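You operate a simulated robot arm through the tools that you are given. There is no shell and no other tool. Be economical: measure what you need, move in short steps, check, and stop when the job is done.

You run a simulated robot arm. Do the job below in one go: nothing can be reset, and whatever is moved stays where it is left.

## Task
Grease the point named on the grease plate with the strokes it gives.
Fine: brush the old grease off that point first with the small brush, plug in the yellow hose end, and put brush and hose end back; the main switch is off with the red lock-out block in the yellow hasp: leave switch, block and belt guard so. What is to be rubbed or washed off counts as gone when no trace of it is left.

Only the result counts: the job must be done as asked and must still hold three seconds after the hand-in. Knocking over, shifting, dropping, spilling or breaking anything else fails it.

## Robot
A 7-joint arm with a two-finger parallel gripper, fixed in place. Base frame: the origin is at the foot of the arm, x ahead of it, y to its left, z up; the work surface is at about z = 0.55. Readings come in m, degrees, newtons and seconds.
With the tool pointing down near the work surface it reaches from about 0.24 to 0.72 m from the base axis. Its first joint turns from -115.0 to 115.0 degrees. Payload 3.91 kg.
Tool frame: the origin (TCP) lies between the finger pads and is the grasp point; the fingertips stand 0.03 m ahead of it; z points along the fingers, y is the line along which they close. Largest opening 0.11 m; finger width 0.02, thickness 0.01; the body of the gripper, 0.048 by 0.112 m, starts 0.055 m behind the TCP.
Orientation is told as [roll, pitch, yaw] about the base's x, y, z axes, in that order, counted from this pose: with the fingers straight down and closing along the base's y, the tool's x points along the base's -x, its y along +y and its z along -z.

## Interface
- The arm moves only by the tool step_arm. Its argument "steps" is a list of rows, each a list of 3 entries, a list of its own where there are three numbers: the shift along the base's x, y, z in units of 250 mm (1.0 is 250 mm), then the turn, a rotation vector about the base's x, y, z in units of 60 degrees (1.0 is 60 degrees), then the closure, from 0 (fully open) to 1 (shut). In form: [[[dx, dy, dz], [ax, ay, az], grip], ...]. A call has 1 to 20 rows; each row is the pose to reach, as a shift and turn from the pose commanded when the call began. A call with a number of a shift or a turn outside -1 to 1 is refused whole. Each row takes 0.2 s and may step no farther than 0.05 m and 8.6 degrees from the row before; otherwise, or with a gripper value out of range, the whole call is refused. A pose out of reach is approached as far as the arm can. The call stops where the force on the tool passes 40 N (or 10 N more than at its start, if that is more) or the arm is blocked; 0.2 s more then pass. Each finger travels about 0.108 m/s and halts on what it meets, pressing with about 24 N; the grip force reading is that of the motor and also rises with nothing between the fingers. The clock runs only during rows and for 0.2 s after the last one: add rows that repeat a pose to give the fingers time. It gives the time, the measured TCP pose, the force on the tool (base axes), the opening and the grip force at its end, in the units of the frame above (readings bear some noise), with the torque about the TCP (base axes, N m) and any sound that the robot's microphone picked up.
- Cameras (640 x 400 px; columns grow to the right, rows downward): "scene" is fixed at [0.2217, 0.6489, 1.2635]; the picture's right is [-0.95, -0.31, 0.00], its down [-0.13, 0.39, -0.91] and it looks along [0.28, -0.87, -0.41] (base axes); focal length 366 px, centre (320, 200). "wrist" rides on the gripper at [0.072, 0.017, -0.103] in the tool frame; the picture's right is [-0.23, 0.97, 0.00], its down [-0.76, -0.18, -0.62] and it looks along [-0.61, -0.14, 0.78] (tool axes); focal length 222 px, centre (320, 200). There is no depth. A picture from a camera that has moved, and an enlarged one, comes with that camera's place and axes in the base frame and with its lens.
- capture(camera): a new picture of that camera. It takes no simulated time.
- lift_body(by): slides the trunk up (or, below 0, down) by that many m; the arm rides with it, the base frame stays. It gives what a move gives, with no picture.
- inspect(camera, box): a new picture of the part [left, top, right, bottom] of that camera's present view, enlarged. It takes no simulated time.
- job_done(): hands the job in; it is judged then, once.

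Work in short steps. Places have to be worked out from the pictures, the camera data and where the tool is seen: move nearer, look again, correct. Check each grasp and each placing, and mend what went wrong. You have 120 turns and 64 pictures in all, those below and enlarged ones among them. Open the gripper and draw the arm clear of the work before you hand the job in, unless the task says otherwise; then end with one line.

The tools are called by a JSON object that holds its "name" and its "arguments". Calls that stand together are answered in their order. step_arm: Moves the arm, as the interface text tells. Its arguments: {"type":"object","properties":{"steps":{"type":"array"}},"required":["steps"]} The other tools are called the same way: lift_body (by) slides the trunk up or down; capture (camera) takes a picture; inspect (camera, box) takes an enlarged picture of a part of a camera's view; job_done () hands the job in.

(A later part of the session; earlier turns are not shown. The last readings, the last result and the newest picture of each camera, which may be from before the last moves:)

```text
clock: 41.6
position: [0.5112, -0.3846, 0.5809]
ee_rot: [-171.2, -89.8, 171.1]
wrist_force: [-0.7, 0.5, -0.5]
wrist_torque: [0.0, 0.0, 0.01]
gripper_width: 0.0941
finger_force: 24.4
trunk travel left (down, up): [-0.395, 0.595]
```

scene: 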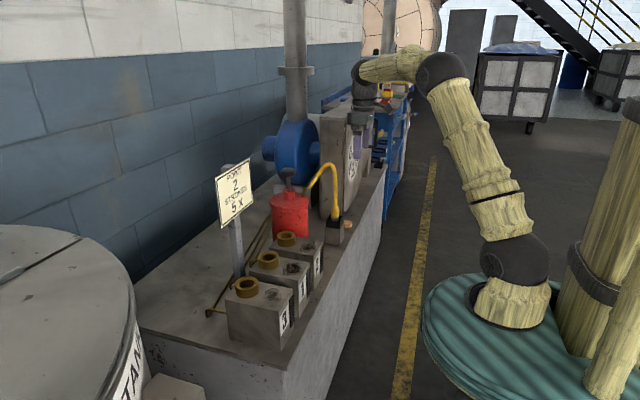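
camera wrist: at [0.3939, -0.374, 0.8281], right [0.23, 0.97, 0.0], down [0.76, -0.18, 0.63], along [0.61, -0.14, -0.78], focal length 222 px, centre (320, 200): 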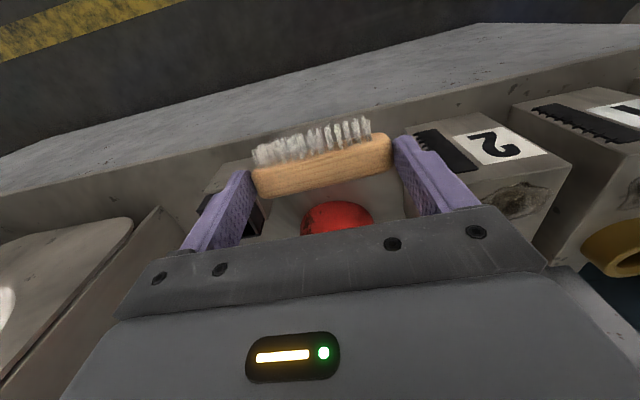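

{"name": "step_arm", "arguments": {"steps": [[[0, 0, -0.012], [0, 0, 0], 0.2], [[0, 0, -0.02], [0, 0, 0], 0.2], [[0, 0, -0.02], [0, 0, 0], 0.2]]}}

{"name": "inspect", "arguments": {"camera": "wrist", "box": [200, 80, 440, 240]}}

```text
clock: 42.4
position: [0.5116, -0.3852, 0.5756]
ee_rot: [-168.7, -89.7, 168.7]
wrist_force: [-0.1, -0.4, -0.6]
wrist_torque: [-0.01, 0.04, 0.0]
gripper_width: 0.0941
finger_force: 24.3
trunk travel left (down, up): [-0.395, 0.595]
```

```text
2.50 times, centred on (320, 160) of wrist
camera zoom: at [0.4088, -0.3664, 0.5021], right [0.0, 0.97, 0.23], down [-0.63, -0.18, 0.76], along [0.78, -0.14, 0.61], focal length 555 px, centre (320, 300)
```

zoom: 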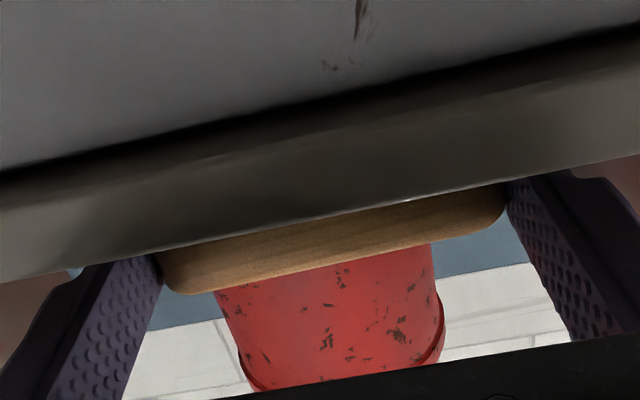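

No contact yet, so I'll go on in 2 mm steps.

{"name": "step_arm", "arguments": {"steps": [[[0, 0, -0.008], [0, 0, 0], 0.2], [[0, 0, -0.008], [0, 0, 0], 0.2]]}}

{"name": "step_arm", "arguments": {"steps": [[[0, 0, -0.008], [0, 0, 0], 0.2], [[0, 0, -0.008], [0, 0, 0], 0.2]]}}

{"name": "step_arm", "arguments": {"steps": [[[0, 0, -0.006], [0, 0, 0], 0.2], [[0, 0, -0.006], [0, 0, 0], 0.2]]}}

```text
clock: 43.0
position: [0.5122, -0.3849, 0.5751]
ee_rot: [-167.8, -89.6, 167.9]
wrist_force: [0.4, 0.3, 8.8]
wrist_torque: [0.33, -0.2, -0.01]
gripper_width: 0.0941
finger_force: 24.1
trunk travel left (down, up): [-0.395, 0.595]
```

```text
clock: 43.6
position: [0.5103, -0.3851, 0.5717]
ee_rot: [-164.2, -89.6, 164.1]
wrist_force: [3.1, -3.3, 13.1]
wrist_torque: [0.44, -0.37, -0.15]
gripper_width: 0.094
finger_force: 24.4
trunk travel left (down, up): [-0.395, 0.595]
```

```text
clock: 44.2
position: [0.5106, -0.3847, 0.5719]
ee_rot: [-160.3, -89.5, 160.3]
wrist_force: [1.6, -5.8, 18.4]
wrist_torque: [0.27, -0.48, -0.2]
gripper_width: 0.0941
finger_force: 24.6
trunk travel left (down, up): [-0.395, 0.595]
```

The bristles are on the bench. I'll ease off the extra push, then open the fingers outwards.

{"name": "step_arm", "arguments": {"steps": [[[0, 0, 0.014], [0, 0, 0], 0.2], [[0, 0, 0.014], [0, 0, 0], 0.1], [[0, 0, 0.014], [0, 0, 0], 0.03], [[0, 0, 0.014], [0, 0, 0], 0.03]]}}

{"name": "step_arm", "arguments": {"steps": [[[-0.12, 0, 0.01], [0, 0, 0], 0.03], [[-0.28, 0, 0.03], [0, 0, 0], 0.03], [[-0.44, 0, 0.1], [0, 0, 0], 0.03], [[-0.44, 0, 0.1], [0, 0, 0], 0.03]]}}

{"name": "inspect", "arguments": {"camera": "scene", "box": [300, 190, 400, 270]}}

```text
clock: 45.2
position: [0.5099, -0.3847, 0.5736]
ee_rot: [-171.4, -89.8, 171.5]
wrist_force: [-0.1, 0.6, 0.7]
wrist_torque: [0.01, 0.05, -0.01]
gripper_width: 0.1068
finger_force: 0.1
trunk travel left (down, up): [-0.395, 0.595]
```

```text
clock: 46.2
position: [0.3995, -0.3836, 0.5982]
ee_rot: [-166.0, -89.6, 166.1]
wrist_force: [-0.8, 0.0, -0.1]
wrist_torque: [-0.01, 0.01, -0.01]
gripper_width: 0.1068
finger_force: 0.0
trunk travel left (down, up): [-0.395, 0.595]
```

```text
5.00 times, centred on (350, 230) of scene
camera zoom: at [0.2217, 0.6489, 1.2635], right [-0.95, -0.31, 0.0], down [-0.13, 0.39, -0.91], along [0.28, -0.87, -0.41], focal length 1828 px, centre (170, 50)
```

zoom: 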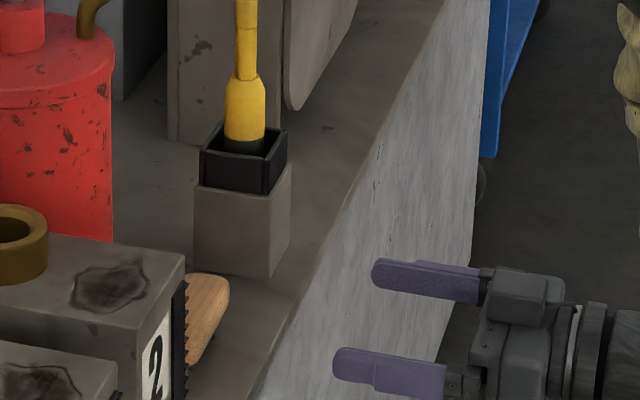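

The brush stands upright, length along y, at about x 0.529–0.56 and y -0.385. I'll take it by its ends again with the tool vertical, as that grip suits the brushing directly. First I'll bring the hand up and vertical over it.

{"name": "step_arm", "arguments": {"steps": [[[0, 0, 0.12], [0, 0.12, 0], 0], [[0, 0, 0.26], [0, 0.26, 0], 0], [[0, 0, 0.4], [0, 0.4, 0], 0], [[0, 0, 0.5], [0, 0.54, 0], 0], [[0, 0, 0.5], [0, 0.68, 0], 0], [[0, 0, 0.5], [0, 0.82, 0], 0], [[0, 0, 0.5], [0, 0.96, 0], 0]]}}

{"name": "step_arm", "arguments": {"steps": [[[0.1, 0, 0], [0, 0.14, 0], 0], [[0.22, 0, 0], [0, 0.28, 0], 0], [[0.34, 0, 0], [0, 0.42, 0], 0], [[0.46, 0, 0], [0, 0.54, 0], 0], [[0.56, 0, 0], [0, 0.54, 0], 0], [[0.56, 0, -0.12], [0, 0.54, 0], 0], [[0.56, 0, -0.24], [0, 0.54, 0], 0], [[0.56, 0, -0.24], [0, 0.54, 0], 0]]}}

{"name": "capture", "arguments": {"camera": "wrist"}}

```text
clock: 47.8
position: [0.4014, -0.3845, 0.7241]
ee_rot: [0.0, -32.6, 0.0]
wrist_force: [-0.5, -0.8, -0.2]
wrist_torque: [0.03, 0.05, -0.01]
gripper_width: 0.1101
finger_force: 0.1
trunk travel left (down, up): [-0.395, 0.595]
```

```text
clock: 49.6
position: [0.5407, -0.3833, 0.6623]
ee_rot: [0.1, -0.2, 0.1]
wrist_force: [-0.8, 1.1, -0.2]
wrist_torque: [0.0, -0.02, -0.01]
gripper_width: 0.1098
finger_force: 0.1
trunk travel left (down, up): [-0.395, 0.595]
```

```text
24 pictures are left
camera wrist: at [0.4685, -0.366, 0.7653], right [0.23, 0.97, 0.0], down [0.76, -0.18, 0.63], along [0.61, -0.14, -0.78], focal length 222 px, centre (320, 200)
```

wrist: 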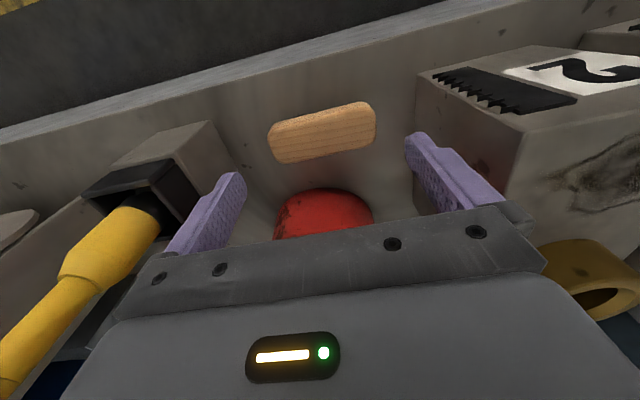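

The brush is centred under the tool at (0.540, -0.382). I'll descend and close on its ends, keeping the tips at wood level above the bristles.

{"name": "step_arm", "arguments": {"steps": [[[0, 0.003, -0.1], [0, 0, 0], 0], [[0, 0.003, -0.2], [0, 0, 0], 0], [[0, 0.003, -0.262], [0, 0, 0], 0], [[0, 0.003, -0.262], [0, 0, 0], 0.1], [[0, 0.003, -0.262], [0, 0, 0], 0.2], [[0, 0.003, -0.262], [0, 0, 0], 0.2]]}}

```text
clock: 51.0
position: [0.541, -0.3822, 0.5982]
ee_rot: [0.2, -0.2, 0.1]
wrist_force: [0.4, -0.3, 0.9]
wrist_torque: [-0.01, -0.01, 0.0]
gripper_width: 0.0938
finger_force: 24.1
trunk travel left (down, up): [-0.395, 0.595]
```

The brush is gripped. I'll lift it high and carry it over point 2's patch at about (0.548, -0.238), block top z ≈ 0.685, then check.

{"name": "step_arm", "arguments": {"steps": [[[0, 0, 0.18], [0, 0, 0], 0.2], [[0, 0, 0.36], [0, 0, 0], 0.2], [[0, 0, 0.54], [0, 0, 0], 0.2], [[0, 0, 0.72], [0, 0, 0], 0.2], [[0.01, 0.18, 0.72], [0, 0, 0], 0.2], [[0.02, 0.36, 0.72], [0, 0, 0], 0.2], [[0.028, 0.578, 0.68], [0, 0, 0], 0.2], [[0.028, 0.578, 0.62], [0, 0, 0], 0.2], [[0.028, 0.578, 0.62], [0, 0, 0], 0.2]]}}

{"name": "capture", "arguments": {"camera": "wrist"}}

{"name": "inspect", "arguments": {"camera": "scene", "box": [250, 180, 370, 280]}}

```text
refused: row 7 steps farther than a row can; nothing moved
```

```text
23 pictures are left
camera wrist: at [0.4686, -0.3655, 0.7005], right [0.23, 0.97, 0.0], down [0.76, -0.18, 0.63], along [0.61, -0.14, -0.78], focal length 222 px, centre (320, 200)
```

wrist: 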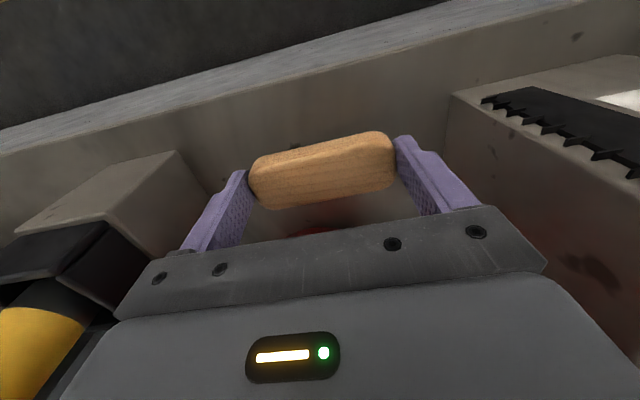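

```text
4.00 times, centred on (310, 230) of scene
camera zoom: at [0.2217, 0.6489, 1.2635], right [-0.95, -0.31, 0.0], down [-0.13, 0.39, -0.91], along [0.28, -0.87, -0.41], focal length 1463 px, centre (360, 80)
```

zoom: 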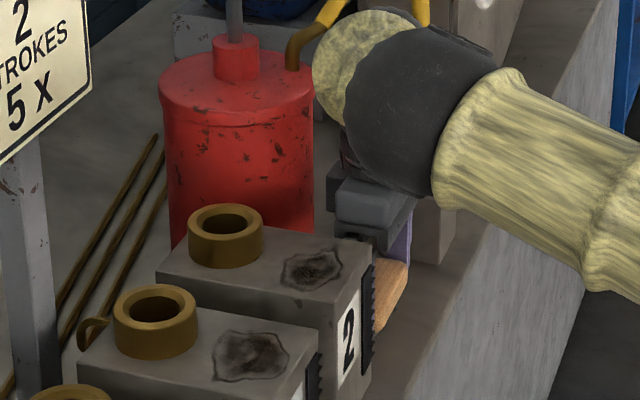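

One row was too long, so nothing moved. I'll send it again with shorter rows.

{"name": "step_arm", "arguments": {"steps": [[[0, 0, 0.18], [0, 0, 0], 0.2], [[0, 0, 0.36], [0, 0, 0], 0.2], [[0, 0, 0.54], [0, 0, 0], 0.2], [[0, 0, 0.72], [0, 0, 0], 0.2], [[0.01, 0.15, 0.72], [0, 0, 0], 0.2], [[0.02, 0.3, 0.72], [0, 0, 0], 0.2], [[0.028, 0.45, 0.72], [0, 0, 0], 0.2], [[0.028, 0.578, 0.68], [0, 0, 0], 0.2], [[0.028, 0.578, 0.62], [0, 0, 0], 0.2], [[0.028, 0.578, 0.62], [0, 0, 0], 0.2]]}}

{"name": "inspect", "arguments": {"camera": "scene", "box": [250, 180, 370, 280]}}

```text
clock: 53.2
position: [0.5482, -0.2385, 0.7529]
ee_rot: [-0.1, -0.3, 0.0]
wrist_force: [0.7, 0.4, 0.7]
wrist_torque: [-0.05, 0.0, 0.01]
gripper_width: 0.0943
finger_force: 24.0
trunk travel left (down, up): [-0.395, 0.595]
```

```text
4.00 times, centred on (310, 230) of scene
camera zoom: at [0.2217, 0.6489, 1.2635], right [-0.95, -0.31, 0.0], down [-0.13, 0.39, -0.91], along [0.28, -0.87, -0.41], focal length 1463 px, centre (360, 80)
```

zoom: 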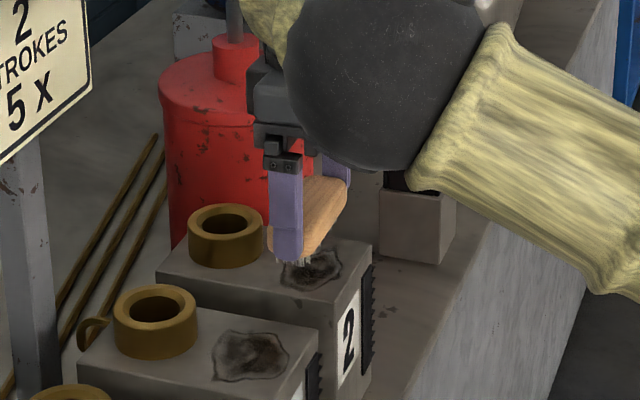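

The brush hovers right over patch 2. I'll lower in small steps to a light contact.

{"name": "step_arm", "arguments": {"steps": [[[0, 0, -0.03], [0, 0, 0], 0.2], [[0, 0, -0.06], [0, 0, 0], 0.2], [[0, 0, -0.06], [0, 0, 0], 0.2]]}}

{"name": "step_arm", "arguments": {"steps": [[[0, 0, -0.012], [0, 0, 0], 0.2], [[0, 0, -0.012], [0, 0, 0], 0.2]]}}

```text
clock: 54.0
position: [0.5477, -0.2388, 0.7378]
ee_rot: [0.1, -0.2, 0.0]
wrist_force: [-0.6, -0.7, -0.2]
wrist_torque: [-0.01, 0.0, -0.03]
gripper_width: 0.0943
finger_force: 23.4
trunk travel left (down, up): [-0.395, 0.595]
```

```text
clock: 54.6
position: [0.5469, -0.2385, 0.734]
ee_rot: [0.2, -0.2, 0.0]
wrist_force: [0.0, -0.1, -1.0]
wrist_torque: [0.02, 0.01, -0.01]
gripper_width: 0.0941
finger_force: 23.7
trunk travel left (down, up): [-0.395, 0.595]
```

{"name": "step_arm", "arguments": {"steps": [[[0, 0, -0.012], [0, 0, 0], 0.2], [[0, 0, -0.012], [0, 0, 0], 0.2]]}}

{"name": "step_arm", "arguments": {"steps": [[[0, 0, -0.008], [0, 0, 0], 0.2], [[0, 0, -0.008], [0, 0, 0], 0.2]]}}

```text
clock: 55.2
position: [0.548, -0.24, 0.7325]
ee_rot: [0.1, -0.2, 0.0]
wrist_force: [-0.2, 0.2, -1.0]
wrist_torque: [0.01, 0.04, -0.01]
gripper_width: 0.0939
finger_force: 24.2
trunk travel left (down, up): [-0.395, 0.595]
```

```text
clock: 55.8
position: [0.5486, -0.2386, 0.7311]
ee_rot: [0.0, -0.2, 0.0]
wrist_force: [0.6, -0.1, -1.0]
wrist_torque: [0.01, -0.01, -0.01]
gripper_width: 0.0941
finger_force: 23.8
trunk travel left (down, up): [-0.395, 0.595]
```

{"name": "step_arm", "arguments": {"steps": [[[0, 0, -0.008], [0, 0, 0], 0.2], [[0, 0, -0.008], [0, 0, 0], 0.2]]}}

{"name": "step_arm", "arguments": {"steps": [[[0, 0, -0.008], [0, 0, 0], 0.2], [[0, 0, -0.008], [0, 0, 0], 0.2]]}}

{"name": "step_arm", "arguments": {"steps": [[[0, 0, -0.008], [0, 0, 0], 0.2], [[0, 0, -0.008], [0, 0, 0], 0.2]]}}

```text
clock: 56.4
position: [0.5487, -0.2397, 0.7284]
ee_rot: [-0.1, -0.1, 0.0]
wrist_force: [0.4, -0.1, -0.6]
wrist_torque: [0.04, -0.01, -0.01]
gripper_width: 0.0941
finger_force: 23.6
trunk travel left (down, up): [-0.395, 0.595]
```

```text
clock: 57.0
position: [0.5469, -0.2385, 0.7273]
ee_rot: [0.0, -0.4, 0.0]
wrist_force: [2.0, 0.9, 14.6]
wrist_torque: [0.3, -0.06, -0.02]
gripper_width: 0.0944
finger_force: 23.6
trunk travel left (down, up): [-0.395, 0.595]
```

```text
clock: 57.6
position: [0.5471, -0.239, 0.7251]
ee_rot: [0.0, -0.4, 0.0]
wrist_force: [4.3, -0.1, 26.5]
wrist_torque: [-0.02, -0.23, 0.06]
gripper_width: 0.0943
finger_force: 24.2
trunk travel left (down, up): [-0.395, 0.595]
```

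Contact is at TCP z ≈ 0.728. I'll ease to about 10 N and stroke back and forth along x over the patch.

{"name": "step_arm", "arguments": {"steps": [[[0, 0, 0.01], [0, 0, 0], 0.2], [[-0.06, 0, 0.01], [0, 0, 0], 0.2], [[-0.1, 0, 0.01], [0, 0, 0], 0.2], [[-0.04, 0, 0.01], [0, 0, 0], 0.2], [[0.03, 0, 0.01], [0, 0, 0], 0.2], [[0.1, 0, 0.01], [0, 0, 0], 0.2], [[0.03, 0, 0.01], [0, 0, 0], 0.2], [[-0.04, 0, 0.01], [0, 0, 0], 0.2], [[-0.1, 0, 0.01], [0, 0, 0], 0.2], [[-0.04, 0, 0.01], [0, 0, 0], 0.2], [[0.03, 0, 0.01], [0, 0, 0], 0.2], [[0.1, 0, 0.01], [0, 0, 0], 0.2], [[0, 0, 0.01], [0, 0, 0], 0.2]]}}

{"name": "inspect", "arguments": {"camera": "scene", "box": [250, 180, 370, 280]}}

```text
clock: 60.4
position: [0.5482, -0.2402, 0.7268]
ee_rot: [0.1, -0.3, 0.0]
wrist_force: [0.2, -0.6, -0.7]
wrist_torque: [0.02, 0.0, 0.0]
gripper_width: 0.0942
finger_force: 23.7
trunk travel left (down, up): [-0.395, 0.595]
```

```text
4.00 times, centred on (310, 230) of scene
camera zoom: at [0.2217, 0.6489, 1.2635], right [-0.95, -0.31, 0.0], down [-0.13, 0.39, -0.91], along [0.28, -0.87, -0.41], focal length 1463 px, centre (360, 80)
```

zoom: 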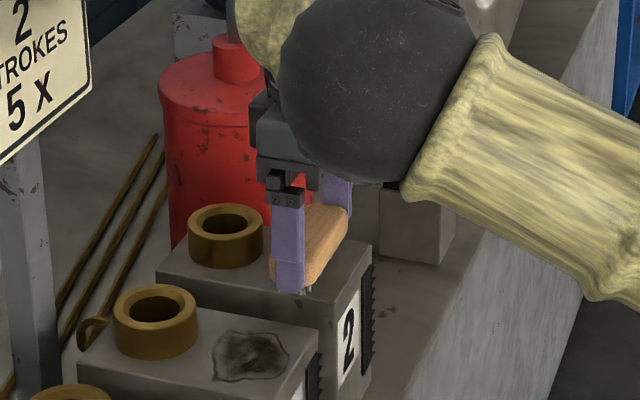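

The patch looks mostly gone, but the contact is light now. I'll do another pass 2 mm lower, then lift and look.

{"name": "step_arm", "arguments": {"steps": [[[0, 0, -0.009], [0, 0, 0], 0.2], [[-0.06, 0, -0.009], [0, 0, 0], 0.2], [[-0.11, 0, -0.009], [0, 0, 0], 0.2], [[-0.04, 0, -0.009], [0, 0, 0], 0.2], [[0.03, 0, -0.009], [0, 0, 0], 0.2], [[0.1, 0, -0.009], [0, 0, 0], 0.2], [[0.03, 0.03, -0.009], [0, 0, 0], 0.2], [[-0.04, 0.03, -0.009], [0, 0, 0], 0.2], [[-0.11, 0.03, -0.009], [0, 0, 0], 0.2], [[-0.04, -0.03, -0.009], [0, 0, 0], 0.2], [[0.03, -0.03, -0.009], [0, 0, 0], 0.2], [[0.1, -0.03, -0.009], [0, 0, 0], 0.2], [[0, 0, 0], [0, 0, 0], 0.2], [[0, 0, 0.2], [0, 0, 0], 0.2], [[-0.05, -0.15, 0.3], [0, 0, 0], 0.2], [[-0.05, -0.3, 0.3], [0, 0, 0], 0.2], [[-0.05, -0.45, 0.3], [0, 0, 0], 0.2], [[-0.05, -0.5, 0.3], [0, 0, 0], 0.2], [[-0.05, -0.5, 0.3], [0, 0, 0], 0.2]]}}

{"name": "inspect", "arguments": {"camera": "scene", "box": [270, 210, 350, 280]}}

{"name": "capture", "arguments": {"camera": "wrist"}}

```text
clock: 64.4
position: [0.5348, -0.3648, 0.8018]
ee_rot: [0.1, -0.3, 0.0]
wrist_force: [0.1, 0.0, -0.1]
wrist_torque: [0.02, -0.01, -0.01]
gripper_width: 0.0942
finger_force: 24.0
trunk travel left (down, up): [-0.395, 0.595]
```

```text
5.71 times, centred on (310, 245) of scene
camera zoom: at [0.2217, 0.6489, 1.2635], right [-0.95, -0.31, 0.0], down [-0.13, 0.39, -0.91], along [0.28, -0.87, -0.41], focal length 2089 px, centre (377, -57)
```

zoom: 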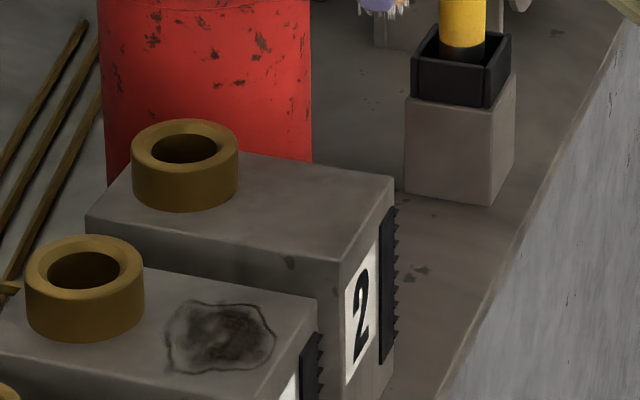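

```text
18 pictures are left
camera wrist: at [0.4634, -0.3461, 0.904], right [0.23, 0.97, 0.0], down [0.76, -0.18, 0.63], along [0.61, -0.14, -0.78], focal length 222 px, centre (320, 200)
```

wrist: 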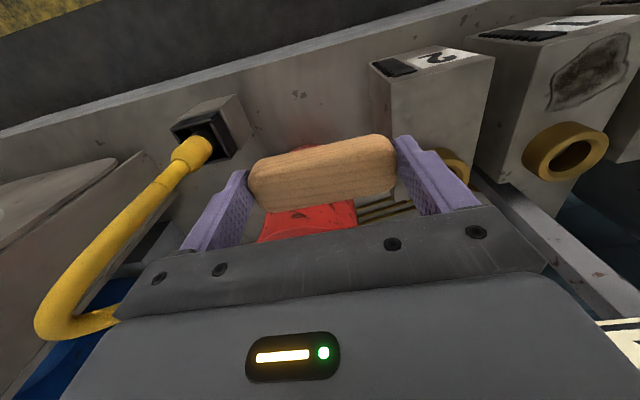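

Point 2's grease is completely gone. For the return I need the brush with its length along x, so I'll set it down near (0.533, -0.34) after a 90° yaw and regrasp it there tilted.

{"name": "step_arm", "arguments": {"steps": [[[0, 0.05, 0.02], [0, 0, 0.14], 0.2], [[0, 0.1, 0.02], [0, 0, 0.28], 0.2], [[0, 0.1, 0.02], [0, 0, 0.42], 0.2], [[0, 0.1, 0.02], [0, 0, 0.56], 0.2], [[0, 0.1, 0.02], [0, 0, 0.7], 0.2], [[0, 0.1, 0.02], [0, 0, 0.84], 0.2], [[0, 0.1, 0.02], [0, 0, 0.98], 0.2]]}}

{"name": "step_arm", "arguments": {"steps": [[[0, 0, 0], [0, 0, 0.14], 0.2], [[0, 0, 0], [0, 0, 0.28], 0.2], [[0, 0, 0], [0, 0, 0.42], 0.2], [[-0.004, 0, 0], [0, 0, 0.52], 0.2], [[-0.004, 0, -0.18], [0, 0, 0.52], 0.2], [[-0.004, 0, -0.36], [0, 0, 0.52], 0.2], [[-0.004, 0, -0.54], [0, 0, 0.52], 0.2], [[-0.004, 0, -0.7], [0, 0, 0.52], 0.2], [[-0.004, 0, -0.78], [0, 0, 0.52], 0.2], [[-0.004, 0, -0.78], [0, 0, 0.52], 0.2]]}}

{"name": "capture", "arguments": {"camera": "scene"}}

```text
clock: 66.0
position: [0.5356, -0.338, 0.8065]
ee_rot: [0.1, -0.3, 59.0]
wrist_force: [0.5, -1.2, -0.3]
wrist_torque: [0.0, -0.02, 0.01]
gripper_width: 0.094
finger_force: 24.3
trunk travel left (down, up): [-0.395, 0.595]
```

```text
clock: 68.2
position: [0.5345, -0.3406, 0.61]
ee_rot: [0.1, -0.3, 89.9]
wrist_force: [-0.4, -1.1, -0.5]
wrist_torque: [0.01, -0.04, 0.0]
gripper_width: 0.094
finger_force: 23.8
trunk travel left (down, up): [-0.395, 0.595]
```

```text
17 pictures are left
```

scene: 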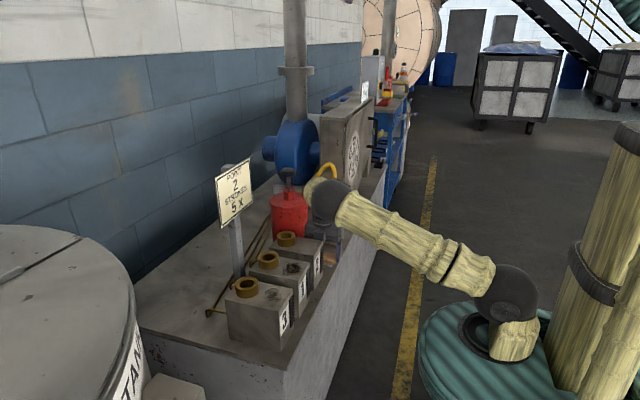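

Free so far at z 0.610. I'll lower in fine steps to contact.

{"name": "step_arm", "arguments": {"steps": [[[0, 0, -0.03], [0, 0, 0], 0.2], [[0, 0, -0.044], [0, 0, 0], 0.2], [[0, 0, -0.044], [0, 0, 0], 0.2]]}}

{"name": "step_arm", "arguments": {"steps": [[[0, 0, -0.012], [0, 0, 0], 0.2], [[0, 0, -0.012], [0, 0, 0], 0.2]]}}

{"name": "step_arm", "arguments": {"steps": [[[0, 0, -0.008], [0, 0, 0], 0.2], [[0, 0, -0.008], [0, 0, 0], 0.2]]}}

```text
clock: 69.0
position: [0.5331, -0.34, 0.6]
ee_rot: [0.1, -0.2, 90.0]
wrist_force: [0.0, -3.8, 2.1]
wrist_torque: [0.36, -0.02, -0.04]
gripper_width: 0.0942
finger_force: 24.1
trunk travel left (down, up): [-0.395, 0.595]
```

```text
clock: 69.6
position: [0.534, -0.3401, 0.5982]
ee_rot: [0.0, -0.2, 90.0]
wrist_force: [-1.0, -5.1, 3.7]
wrist_torque: [0.48, -0.08, -0.03]
gripper_width: 0.0939
finger_force: 23.6
trunk travel left (down, up): [-0.395, 0.595]
```

```text
clock: 70.2
position: [0.5343, -0.3398, 0.5959]
ee_rot: [0.0, -0.2, 89.9]
wrist_force: [0.0, -7.9, 4.4]
wrist_torque: [0.65, 0.02, -0.05]
gripper_width: 0.0939
finger_force: 24.0
trunk travel left (down, up): [-0.395, 0.595]
```

The growing force towards -y, acting about 7 cm above the TCP, means the gripper body touches block 2's edge. I'll rise, shift 14 mm away towards -y and lower again.

{"name": "step_arm", "arguments": {"steps": [[[0, -0.01, 0.05], [0, 0, 0], 0.2], [[0, -0.056, 0.05], [0, 0, 0], 0.2], [[0, -0.056, 0.02], [0, 0, 0], 0.2], [[0, -0.056, 0.0], [0, 0, 0], 0.2], [[0, -0.056, 0.0], [0, 0, 0], 0.2]]}}

{"name": "step_arm", "arguments": {"steps": [[[0, 0, -0.01], [0, 0, 0], 0.2], [[0, 0, -0.01], [0, 0, 0], 0.2]]}}

```text
clock: 71.4
position: [0.5351, -0.3543, 0.596]
ee_rot: [0.1, -0.3, 90.0]
wrist_force: [-0.6, 0.4, 0.0]
wrist_torque: [0.02, -0.01, 0.01]
gripper_width: 0.0942
finger_force: 23.7
trunk travel left (down, up): [-0.395, 0.595]
```

```text
clock: 72.0
position: [0.5349, -0.3538, 0.5956]
ee_rot: [-0.2, -0.1, 90.0]
wrist_force: [1.8, 1.1, 16.1]
wrist_torque: [0.16, 0.12, -0.01]
gripper_width: 0.0943
finger_force: 24.0
trunk travel left (down, up): [-0.395, 0.595]
```

The bristles are on the bench. I'll ease off, open just enough and rise.

{"name": "step_arm", "arguments": {"steps": [[[0, 0, 0.008], [0, 0, 0], 0.2], [[0, 0, 0.008], [0, 0, 0], 0.1], [[0, 0, 0.008], [0, 0, 0], 0.07], [[0, 0, 0.008], [0, 0, 0], 0.07], [[0, 0, 0.1], [0, 0, 0], 0.07], [[0, 0, 0.26], [0, 0, 0], 0.07], [[0, 0, 0.44], [0, 0, 0], 0.07], [[-0.1, 0, 0.56], [0, 0, 0], 0.15], [[-0.2, 0, 0.6], [0, 0, -0.14], 0.25], [[-0.3, 0, 0.6], [0, 0, -0.28], 0.3], [[-0.36, 0, 0.6], [0, 0, -0.42], 0.4], [[-0.36, 0, 0.6], [0, 0, -0.56], 0.5], [[-0.36, 0, 0.6], [0, 0, -0.7], 0.5], [[-0.36, 0, 0.6], [0, 0, -0.84], 0.5], [[-0.36, 0, 0.6], [0, 0, -0.98], 0.5]]}}

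{"name": "step_arm", "arguments": {"steps": [[[0, 0, 0], [0, 0, -0.14], 0.5], [[0, 0, 0], [0, 0, -0.28], 0.5], [[0, 0, 0], [0, 0, -0.42], 0.5], [[0, 0, 0], [0, 0, -0.52], 0.5], [[0, 0, 0], [0, 0, -0.52], 0.5]]}}

{"name": "step_arm", "arguments": {"steps": [[[0, 0, -0.04], [0, -0.133, 0], 0.5], [[0.06, 0, -0.12], [0, -0.266, 0], 0.5], [[0.12, 0, -0.2], [0, -0.4, 0], 0.5], [[0.18, 0, -0.28], [0, -0.533, 0], 0.5], [[0.24, 0, -0.36], [0, -0.667, 0], 0.5], [[0.24, 0, -0.36], [0, -0.667, 0], 0.5]]}}

{"name": "capture", "arguments": {"camera": "wrist"}}

```text
clock: 75.2
position: [0.4445, -0.3535, 0.7434]
ee_rot: [0.0, -0.1, 31.0]
wrist_force: [-0.4, 0.7, -1.0]
wrist_torque: [0.01, 0.03, -0.01]
gripper_width: 0.0549
finger_force: 0.1
trunk travel left (down, up): [-0.395, 0.595]
```

```text
clock: 76.4
position: [0.4448, -0.3525, 0.7419]
ee_rot: [0.1, -0.2, 0.0]
wrist_force: [0.6, 0.1, 0.0]
wrist_torque: [0.0, -0.02, 0.0]
gripper_width: 0.0553
finger_force: 0.1
trunk travel left (down, up): [-0.395, 0.595]
```

```text
clock: 77.8
position: [0.504, -0.3542, 0.6532]
ee_rot: [0.0, -40.3, 0.1]
wrist_force: [0.6, -0.8, -0.4]
wrist_torque: [0.0, 0.02, 0.0]
gripper_width: 0.0552
finger_force: 0.1
trunk travel left (down, up): [-0.395, 0.595]
```

```text
16 pictures are left
camera wrist: at [0.3834, -0.3349, 0.6847], right [0.17, 0.97, 0.15], down [0.18, -0.18, 0.97], along [0.97, -0.14, -0.2], focal length 222 px, centre (320, 200)
```

wrist: 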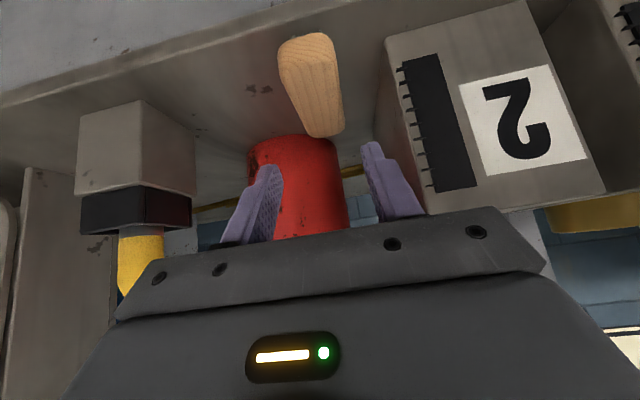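

The brush stands upright along x, centred on the tool. Comparing this view with the first one, the brush originally sat at about (0.546, -0.621) with its near end at x ≈ 0.499. I'll descend and grip it by the sides.

{"name": "step_arm", "arguments": {"steps": [[[0.03, 0, -0.1], [0, 0, 0], 0.5], [[0.07, 0, -0.2], [0, 0, 0], 0.5], [[0.07, 0, -0.244], [0, 0, 0], 0.5], [[0.07, 0, -0.244], [0, 0, 0], 0.5]]}}

{"name": "capture", "arguments": {"camera": "wrist"}}

```text
clock: 78.8
position: [0.5241, -0.3534, 0.5917]
ee_rot: [0.0, -40.3, 0.2]
wrist_force: [-0.2, 1.1, -0.1]
wrist_torque: [-0.01, 0.01, 0.01]
gripper_width: 0.055
finger_force: 0.0
trunk travel left (down, up): [-0.395, 0.595]
```

```text
15 pictures are left
camera wrist: at [0.4014, -0.3342, 0.6233], right [0.17, 0.97, 0.15], down [0.18, -0.18, 0.97], along [0.97, -0.14, -0.2], focal length 222 px, centre (320, 200)
```

wrist: 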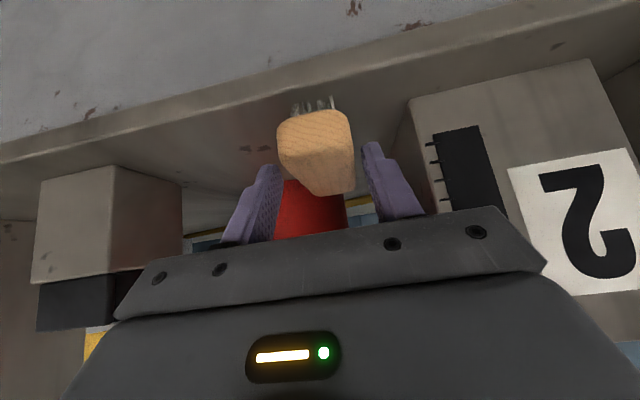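

The fingers straddle the upright brush. I'll close, lift, and carry it back the same way round: out over -x, then along -y.

{"name": "step_arm", "arguments": {"steps": [[[0, 0, 0], [0, 0, 0], 0.65], [[0, 0, 0], [0, 0, 0], 0.8], [[0, 0, 0], [0, 0, 0], 0.8], [[0, 0, 0.1], [0, 0, 0], 0.8], [[-0.12, 0, 0.24], [0, 0, 0], 0.8], [[-0.28, 0, 0.36], [0, 0, 0], 0.8], [[-0.44, 0, 0.4], [0, 0, 0], 0.8], [[-0.44, -0.18, 0.4], [0, 0, 0], 0.8], [[-0.44, -0.36, 0.4], [0, 0, 0], 0.8], [[-0.44, -0.54, 0.4], [0, 0, 0], 0.8], [[-0.44, -0.72, 0.36], [0, 0, 0], 0.8], [[-0.44, -0.9, 0.3], [0, 0, 0], 0.8], [[-0.44, -1.0, 0.3], [0, 0, 0], 0.8], [[-0.44, -1.0, 0.3], [0, 0, 0], 0.8]]}}

```text
clock: 81.8
position: [0.4112, -0.6044, 0.6666]
ee_rot: [0.0, -40.3, 0.0]
wrist_force: [-1.6, 0.6, -0.1]
wrist_torque: [-0.01, -0.02, 0.02]
gripper_width: 0.0352
finger_force: 24.0
trunk travel left (down, up): [-0.395, 0.595]
```

The brush is held at 35 mm. I'll move over its original place.

{"name": "step_arm", "arguments": {"steps": [[[0.12, -0.03, 0], [0, 0, 0], 0.8], [[0.26, -0.066, -0.06], [0, 0, 0], 0.8], [[0.4, -0.066, -0.14], [0, 0, 0], 0.8], [[0.497, -0.066, -0.19], [0, 0, 0], 0.8], [[0.497, -0.066, -0.19], [0, 0, 0], 0.8]]}}

{"name": "capture", "arguments": {"camera": "wrist"}}

```text
clock: 83.0
position: [0.5346, -0.6125, 0.6186]
ee_rot: [-0.1, -40.3, 0.0]
wrist_force: [-0.1, -0.9, -1.1]
wrist_torque: [0.01, 0.0, -0.01]
gripper_width: 0.0352
finger_force: 23.8
out of reach, approached as far as the arm can: row 4, 5
trunk travel left (down, up): [-0.395, 0.595]
```

```text
14 pictures are left
camera wrist: at [0.4131, -0.5947, 0.6503], right [0.17, 0.97, 0.15], down [0.18, -0.18, 0.97], along [0.97, -0.14, -0.2], focal length 222 px, centre (320, 200)
```

wrist: 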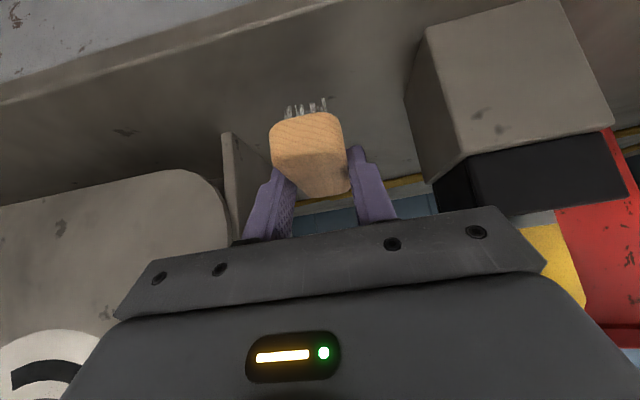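

The arm stops at y -0.6125, but the reach grows lower down. I'll descend and ask for the last 8 mm.

{"name": "step_arm", "arguments": {"steps": [[[0, 0, -0.05], [0, 0, 0], 0.8], [[0, -0.034, -0.09], [0, 0, 0], 0.8], [[0, -0.034, -0.09], [0, 0, 0], 0.8]]}}

```text
clock: 83.8
position: [0.5332, -0.6133, 0.6001]
ee_rot: [0.1, -40.3, 0.0]
wrist_force: [0.4, 0.0, -0.8]
wrist_torque: [-0.03, 0.04, -0.01]
gripper_width: 0.0353
finger_force: 24.5
out of reach, approached as far as the arm can: row 2, 3
trunk travel left (down, up): [-0.395, 0.595]
```

I'll raise the trunk 0.05 m and compensate with the arm, which should add a little reach.

{"name": "lift_body", "arguments": {"by": 0.05}}

{"name": "step_arm", "arguments": {"steps": [[[0, 0, -0.1], [0, 0, 0], 0.8], [[0, 0, -0.19], [0, 0, 0], 0.8], [[0, -0.031, -0.2], [0, 0, 0], 0.8], [[0, -0.031, -0.2], [0, 0, 0], 0.8]]}}

```text
clock: 84.7
position: [0.5344, -0.6135, 0.6496]
ee_rot: [0.0, -40.3, 0.1]
wrist_force: [0.2, -0.6, -0.5]
wrist_torque: [0.06, 0.03, 0.0]
gripper_width: 0.0351
finger_force: 23.6
trunk travel left (down, up): [-0.445, 0.545]
```

```text
clock: 85.7
position: [0.5348, -0.607, 0.6019]
ee_rot: [0.0, -40.3, -0.1]
wrist_force: [0.2, 0.0, -1.3]
wrist_torque: [0.04, -0.01, -0.02]
gripper_width: 0.0353
finger_force: 23.9
out of reach, approached as far as the arm can: row 1, 2, 3, 4
trunk travel left (down, up): [-0.445, 0.545]
```

Raising made it worse, so I'll try the other way: lift the hand first, then lower the trunk.

{"name": "step_arm", "arguments": {"steps": [[[-0.02, 0, 0.18], [0, 0, 0], 0.8], [[-0.04, 0, 0.36], [0, 0, 0], 0.8], [[-0.04, 0, 0.36], [0, 0, 0], 0.8]]}}

{"name": "lift_body", "arguments": {"by": -0.08}}

{"name": "step_arm", "arguments": {"steps": [[[0.04, -0.055, -0.02], [0, 0, 0], 0.8], [[0.04, -0.055, -0.04], [0, 0, 0], 0.8]]}}

```text
clock: 86.5
position: [0.5233, -0.6082, 0.6943]
ee_rot: [0.0, -40.4, 0.0]
wrist_force: [0.1, -0.4, -0.4]
wrist_torque: [0.0, 0.0, 0.0]
gripper_width: 0.035
finger_force: 23.9
trunk travel left (down, up): [-0.445, 0.545]
```

```text
clock: 87.7
position: [0.5228, -0.6082, 0.6143]
ee_rot: [-0.1, -40.3, 0.1]
wrist_force: [0.2, -0.2, -0.6]
wrist_torque: [-0.01, 0.03, 0.02]
gripper_width: 0.035
finger_force: 24.0
trunk travel left (down, up): [-0.365, 0.625]
```

```text
clock: 88.3
position: [0.5308, -0.6146, 0.6023]
ee_rot: [0.1, -40.3, 0.1]
wrist_force: [-0.4, -0.1, -1.1]
wrist_torque: [0.0, 0.02, -0.03]
gripper_width: 0.0352
finger_force: 24.2
out of reach, approached as far as the arm can: row 1, 2
trunk travel left (down, up): [-0.365, 0.625]
```

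It is now within about 7 mm of the original place, which is good. I'll lower to contact.

{"name": "step_arm", "arguments": {"steps": [[[0, 0, -0.024], [0, 0, 0], 0.8], [[0, 0, -0.036], [0, 0, 0], 0.8], [[0, 0, -0.036], [0, 0, 0], 0.8]]}}

{"name": "step_arm", "arguments": {"steps": [[[0, 0, -0.008], [0, 0, 0], 0.8], [[0, 0, -0.008], [0, 0, 0], 0.8]]}}

```text
clock: 89.1
position: [0.5312, -0.6149, 0.593]
ee_rot: [0.1, -40.3, 0.0]
wrist_force: [-0.6, -0.1, -1.1]
wrist_torque: [0.0, 0.02, 0.02]
gripper_width: 0.0352
finger_force: 24.2
trunk travel left (down, up): [-0.365, 0.625]
```

```text
clock: 89.7
position: [0.5305, -0.6145, 0.5911]
ee_rot: [0.0, -40.3, 0.0]
wrist_force: [0.4, -0.3, 0.3]
wrist_torque: [-0.03, -0.01, -0.03]
gripper_width: 0.0352
finger_force: 23.7
trunk travel left (down, up): [-0.365, 0.625]
```

Almost on the bench. I'll lower 1 mm more, open modestly so the finger stays off the guard, and withdraw backwards and up.

{"name": "step_arm", "arguments": {"steps": [[[0, 0, -0.004], [0, 0, 0], 0.8], [[0, 0, -0.004], [0, 0, 0], 0.65], [[0, 0, -0.004], [0, 0, 0], 0.56], [[0, 0, -0.004], [0, 0, 0], 0.56], [[-0.06, 0, 0.08], [0, 0, 0], 0.56], [[-0.14, 0, 0.2], [0, 0, 0], 0.56], [[-0.26, 0, 0.3], [0, 0, 0], 0.56], [[-0.36, 0.02, 0.4], [0, 0, 0], 0.56], [[-0.36, 0.02, 0.4], [0, 0, 0], 0.56]]}}

{"name": "capture", "arguments": {"camera": "wrist"}}

```text
clock: 91.7
position: [0.4386, -0.6074, 0.6914]
ee_rot: [0.0, -40.3, 0.1]
wrist_force: [0.0, -0.2, 0.1]
wrist_torque: [0.01, 0.01, -0.03]
gripper_width: 0.0485
finger_force: 0.1
trunk travel left (down, up): [-0.365, 0.625]
```

```text
13 pictures are left
camera wrist: at [0.3182, -0.5901, 0.7234], right [0.17, 0.97, 0.15], down [0.18, -0.18, 0.97], along [0.97, -0.14, -0.2], focal length 222 px, centre (320, 200)
```

wrist: 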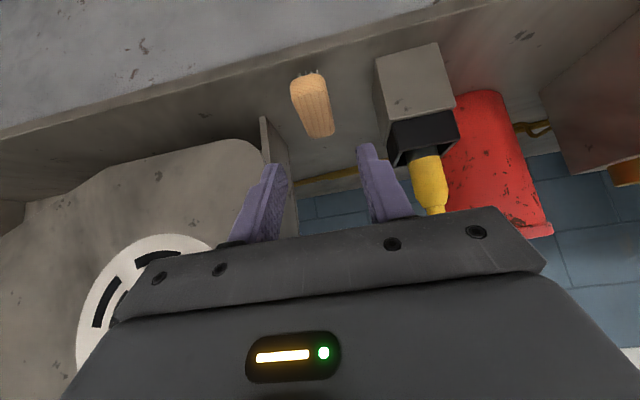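

The brush is back upright in its place. Next is the hose end: its thick yellow part is near (0.538, -0.513), z 0.65–0.70. I'll come in from -x at a 60° tilt so the hose stays clear of the palm, checking alignment first.

{"name": "step_arm", "arguments": {"steps": [[[0, 0.12, 0], [0, -0.11, 0], 0.41], [[0.01, 0.25, 0], [0, -0.22, 0], 0.41], [[0.05, 0.378, 0], [0, -0.33, 0], 0.41], [[0.1, 0.378, 0], [0, -0.33, 0], 0.41], [[0.1, 0.378, 0], [0, -0.33, 0], 0.41]]}}

{"name": "capture", "arguments": {"camera": "wrist"}}

{"name": "inspect", "arguments": {"camera": "scene", "box": [300, 170, 400, 250]}}

```text
clock: 92.9
position: [0.4666, -0.5154, 0.6916]
ee_rot: [-0.2, -60.2, 0.0]
wrist_force: [-0.6, 0.3, 0.0]
wrist_torque: [0.01, 0.01, -0.01]
gripper_width: 0.0649
finger_force: 0.1
trunk travel left (down, up): [-0.365, 0.625]
```

```text
12 pictures are left
camera wrist: at [0.3404, -0.4965, 0.6798], right [0.11, 0.97, 0.2], down [-0.16, -0.18, 0.97], along [0.98, -0.14, 0.14], focal length 222 px, centre (320, 200)
```

wrist: 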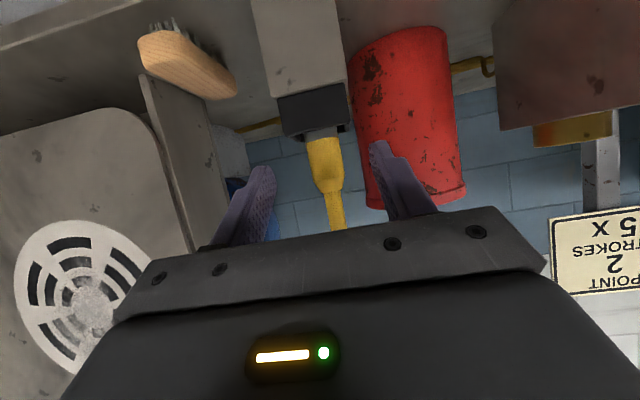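

```text
5.00 times, centred on (350, 210) of scene
camera zoom: at [0.2217, 0.6489, 1.2635], right [-0.95, -0.31, 0.0], down [-0.13, 0.39, -0.91], along [0.28, -0.87, -0.41], focal length 1828 px, centre (170, 150)
```

zoom: 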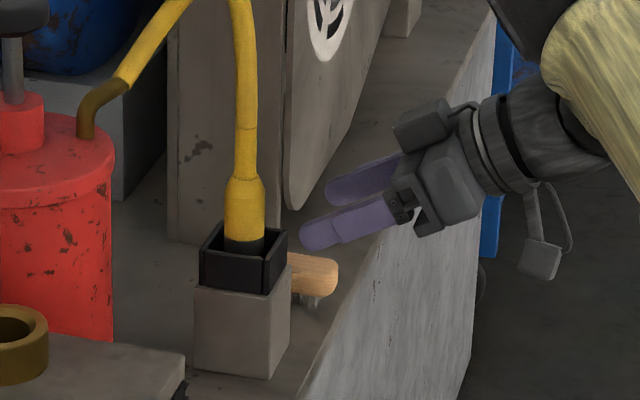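

The nozzle axis is confirmed at (0.538, -0.5135), in line with the fingers. I'll advance and close on it.

{"name": "step_arm", "arguments": {"steps": [[[0.1, 0.006, -0.01], [0, 0, 0], 0.41], [[0.2, 0.006, -0.012], [0, 0, 0], 0.41], [[0.244, 0.006, -0.012], [0, 0, 0], 0.41], [[0.244, 0.006, -0.012], [0, 0, 0], 0.6], [[0.244, 0.006, -0.012], [0, 0, 0], 0.8], [[0.244, 0.006, -0.012], [0, 0, 0], 0.85], [[0.244, 0.006, -0.012], [0, 0, 0], 0.85]]}}

{"name": "inspect", "arguments": {"camera": "scene", "box": [300, 170, 400, 250]}}

```text
clock: 94.5
position: [0.5257, -0.5139, 0.6886]
ee_rot: [-0.1, -60.1, 0.0]
wrist_force: [0.8, -2.6, 1.8]
wrist_torque: [-0.13, -0.06, -0.07]
gripper_width: 0.0294
finger_force: 23.6
trunk travel left (down, up): [-0.365, 0.625]
```

```text
5.00 times, centred on (350, 210) of scene
camera zoom: at [0.2217, 0.6489, 1.2635], right [-0.95, -0.31, 0.0], down [-0.13, 0.39, -0.91], along [0.28, -0.87, -0.41], focal length 1828 px, centre (170, 150)
```

zoom: 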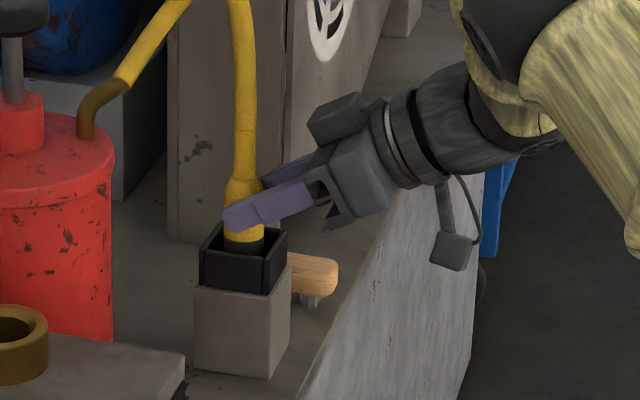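

The nozzle is gripped at 29 mm. I'll lift it straight out of the holder and watch the force.

{"name": "step_arm", "arguments": {"steps": [[[0, 0, 0.06], [0, 0, 0], 0.85], [[0, 0, 0.14], [0, 0, 0], 0.85], [[0, 0, 0.26], [0, 0, 0], 0.85], [[0, 0, 0.4], [0, 0, 0], 0.85], [[0, 0, 0.5], [0, 0, 0], 0.85], [[0, 0, 0.5], [0, 0, 0], 0.85]]}}

{"name": "inspect", "arguments": {"camera": "scene", "box": [280, 130, 400, 250]}}

```text
clock: 95.9
position: [0.5264, -0.5139, 0.8146]
ee_rot: [0.0, -60.0, 0.1]
wrist_force: [0.5, 1.1, -2.0]
wrist_torque: [0.02, 0.02, 0.02]
gripper_width: 0.0289
finger_force: 24.6
trunk travel left (down, up): [-0.365, 0.625]
```

```text
3.33 times, centred on (340, 190) of scene
camera zoom: at [0.2217, 0.6489, 1.2635], right [-0.95, -0.31, 0.0], down [-0.13, 0.39, -0.91], along [0.28, -0.87, -0.41], focal length 1219 px, centre (253, 233)
```

zoom: 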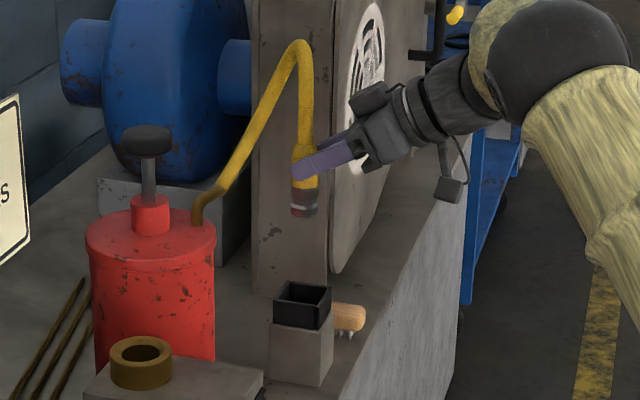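

The hose end is out, its tip about 72 mm below the TCP. I'll carry it along y to point 2 in front of the ring.

{"name": "step_arm", "arguments": {"steps": [[[0, 0.15, 0.06], [0, 0, 0], 0.85], [[0, 0.32, 0.06], [0, 0, 0], 0.85], [[0, 0.5, 0.06], [0, 0, 0], 0.85], [[0, 0.68, 0.06], [0, 0, 0], 0.85], [[0, 0.84, 0.06], [0, 0, 0], 0.85], [[0, 0.99, 0.06], [0, 0, 0], 0.85], [[0, 0.99, 0.06], [0, 0, 0], 0.85]]}}

{"name": "step_arm", "arguments": {"steps": [[[0.05, 0.08, 0], [0, 0, 0], 0.85], [[0.12, 0.08, 0], [0, 0, 0], 0.85], [[0.12, 0.08, 0], [0, 0, 0], 0.85]]}}

{"name": "capture", "arguments": {"camera": "wrist"}}

{"name": "inspect", "arguments": {"camera": "scene", "box": [250, 160, 370, 260]}}

```text
clock: 97.5
position: [0.527, -0.2649, 0.8275]
ee_rot: [-0.1, -60.0, 0.1]
wrist_force: [1.2, -0.4, -1.4]
wrist_torque: [-0.03, 0.04, -0.01]
gripper_width: 0.0288
finger_force: 24.1
trunk travel left (down, up): [-0.365, 0.625]
```

```text
clock: 98.3
position: [0.5575, -0.2463, 0.8282]
ee_rot: [0.0, -60.1, 0.0]
wrist_force: [0.3, 0.8, -1.2]
wrist_torque: [0.04, 0.04, 0.02]
gripper_width: 0.0288
finger_force: 24.2
trunk travel left (down, up): [-0.365, 0.625]
```

```text
8 pictures are left
camera wrist: at [0.4321, -0.2281, 0.8167], right [0.11, 0.97, 0.2], down [-0.16, -0.18, 0.97], along [0.98, -0.14, 0.14], focal length 222 px, centre (320, 200)
```

wrist: 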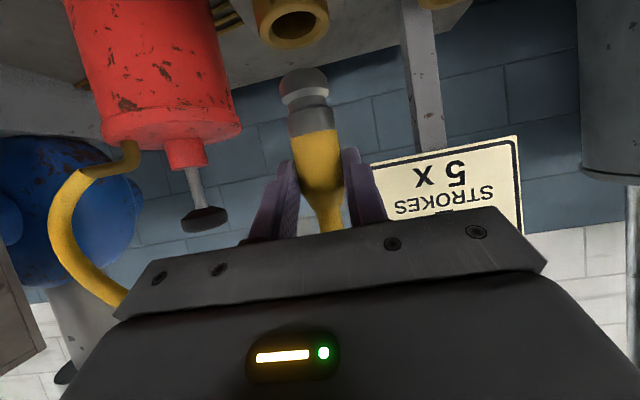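

```text
4.00 times, centred on (310, 210) of scene
camera zoom: at [0.2217, 0.6489, 1.2635], right [-0.95, -0.31, 0.0], down [-0.13, 0.39, -0.91], along [0.28, -0.87, -0.41], focal length 1463 px, centre (360, 160)
```

zoom: 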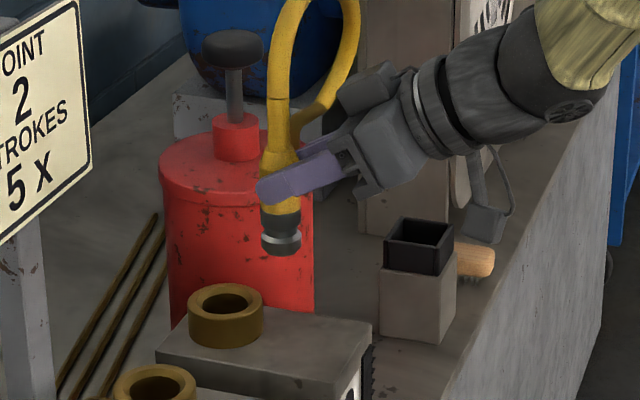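

By combining both views, the ring 2 centre is at about (0.616, -0.250), top z ≈ 0.708, and the nozzle axis is 12 mm ahead of the TCP. I'll move to hover just above the ring and check.

{"name": "step_arm", "arguments": {"steps": [[[0.09, -0.01, 0], [0, 0, 0], 0.85], [[0.186, -0.015, -0.05], [0, 0, 0], 0.85], [[0.186, -0.015, -0.12], [0, 0, 0], 0.85], [[0.186, -0.015, -0.12], [0, 0, 0], 0.85]]}}

{"name": "inspect", "arguments": {"camera": "wrist", "box": [230, 0, 390, 120]}}

{"name": "inspect", "arguments": {"camera": "scene", "box": [270, 190, 340, 250]}}

```text
clock: 99.3
position: [0.6044, -0.2506, 0.7987]
ee_rot: [-0.1, -60.0, 0.1]
wrist_force: [0.4, 0.4, -2.7]
wrist_torque: [0.02, 0.01, 0.0]
gripper_width: 0.029
finger_force: 23.6
trunk travel left (down, up): [-0.365, 0.625]
```

```text
3.33 times, centred on (310, 60) of wrist
camera zoom: at [0.4787, -0.2321, 0.787], right [0.11, 0.97, 0.2], down [-0.16, -0.18, 0.97], along [0.98, -0.14, 0.14], focal length 740 px, centre (353, 667)
```

zoom: 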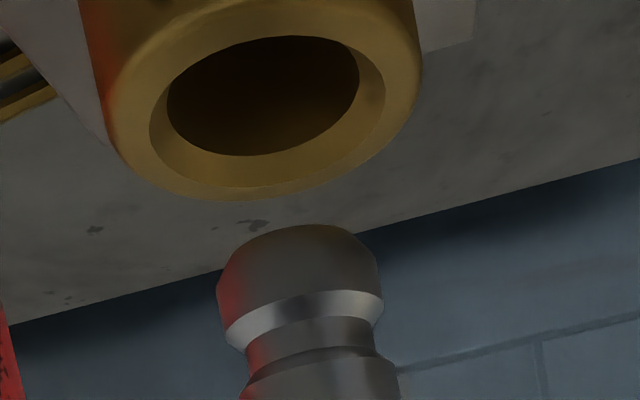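

```text
6.67 times, centred on (305, 220) of scene
camera zoom: at [0.2217, 0.6489, 1.2635], right [-0.95, -0.31, 0.0], down [-0.13, 0.39, -0.91], along [0.28, -0.87, -0.41], focal length 2438 px, centre (420, 67)
```

zoom: 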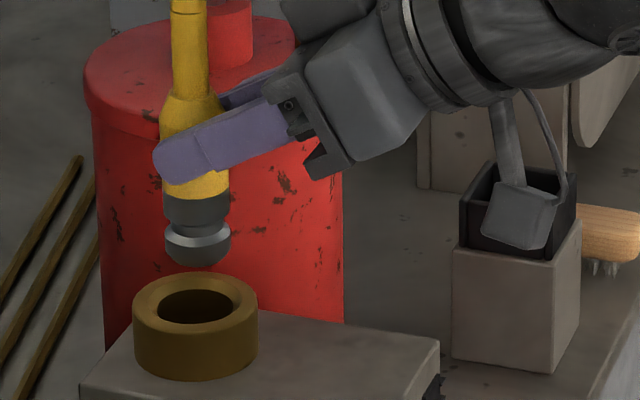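

In both views the nozzle needs about +3 mm x and -1.5 mm y to centre on the bevelled ring. I'll correct that and lower gently.

{"name": "step_arm", "arguments": {"steps": [[[0.013, -0.006, 0], [0, 0, 0], 0.85], [[0.013, -0.006, -0.04], [0, 0, 0], 0.85], [[0.013, -0.006, -0.08], [0, 0, 0], 0.85], [[0.013, -0.006, -0.11], [0, 0, 0], 0.85], [[0.013, -0.006, -0.11], [0, 0, 0], 0.85]]}}

```text
clock: 100.5
position: [0.6068, -0.2521, 0.7697]
ee_rot: [0.0, -60.2, 0.0]
wrist_force: [-0.7, 1.1, -2.3]
wrist_torque: [0.01, 0.04, 0.0]
gripper_width: 0.029
finger_force: 24.0
trunk travel left (down, up): [-0.365, 0.625]
```

The tip has entered without side force. I'll continue down slowly until it seats.

{"name": "step_arm", "arguments": {"steps": [[[0, 0, -0.016], [0, 0, 0], 0.85], [[0, 0, -0.032], [0, 0, 0], 0.85], [[0, 0, -0.032], [0, 0, 0], 0.85]]}}

{"name": "step_arm", "arguments": {"steps": [[[0, 0, -0.016], [0, 0, 0], 0.85], [[0, 0, -0.032], [0, 0, 0], 0.85], [[0, 0, -0.032], [0, 0, 0], 0.85]]}}

```text
clock: 101.3
position: [0.6066, -0.251, 0.7617]
ee_rot: [0.0, -60.1, 0.1]
wrist_force: [0.3, 0.6, -1.8]
wrist_torque: [-0.02, 0.02, 0.0]
gripper_width: 0.0291
finger_force: 23.7
trunk travel left (down, up): [-0.365, 0.625]
```

```text
clock: 102.1
position: [0.6079, -0.2524, 0.7556]
ee_rot: [0.0, -60.0, 0.1]
wrist_force: [-0.3, -0.5, -1.5]
wrist_torque: [0.02, 0.0, -0.01]
gripper_width: 0.0291
finger_force: 23.8
trunk travel left (down, up): [-0.365, 0.625]
```

{"name": "step_arm", "arguments": {"steps": [[[0, 0, -0.012], [0, 0, 0], 0.85], [[0, 0, -0.024], [0, 0, 0], 0.85], [[0, 0, -0.024], [0, 0, 0], 0.85]]}}

{"name": "step_arm", "arguments": {"steps": [[[0, 0, -0.012], [0, 0, 0], 0.85], [[0, 0, -0.012], [0, 0, 0], 0.85]]}}

```text
clock: 102.9
position: [0.6063, -0.2505, 0.7488]
ee_rot: [0.0, -60.1, 0.1]
wrist_force: [-0.4, -0.1, -3.4]
wrist_torque: [-0.03, 0.03, 0.0]
gripper_width: 0.0289
finger_force: 24.3
trunk travel left (down, up): [-0.365, 0.625]
```

```text
clock: 103.5
position: [0.6078, -0.2511, 0.7476]
ee_rot: [-0.1, -60.2, 0.2]
wrist_force: [-1.7, 1.3, 7.7]
wrist_torque: [0.14, 0.0, 0.02]
gripper_width: 0.0288
finger_force: 23.7
trunk travel left (down, up): [-0.365, 0.625]
```

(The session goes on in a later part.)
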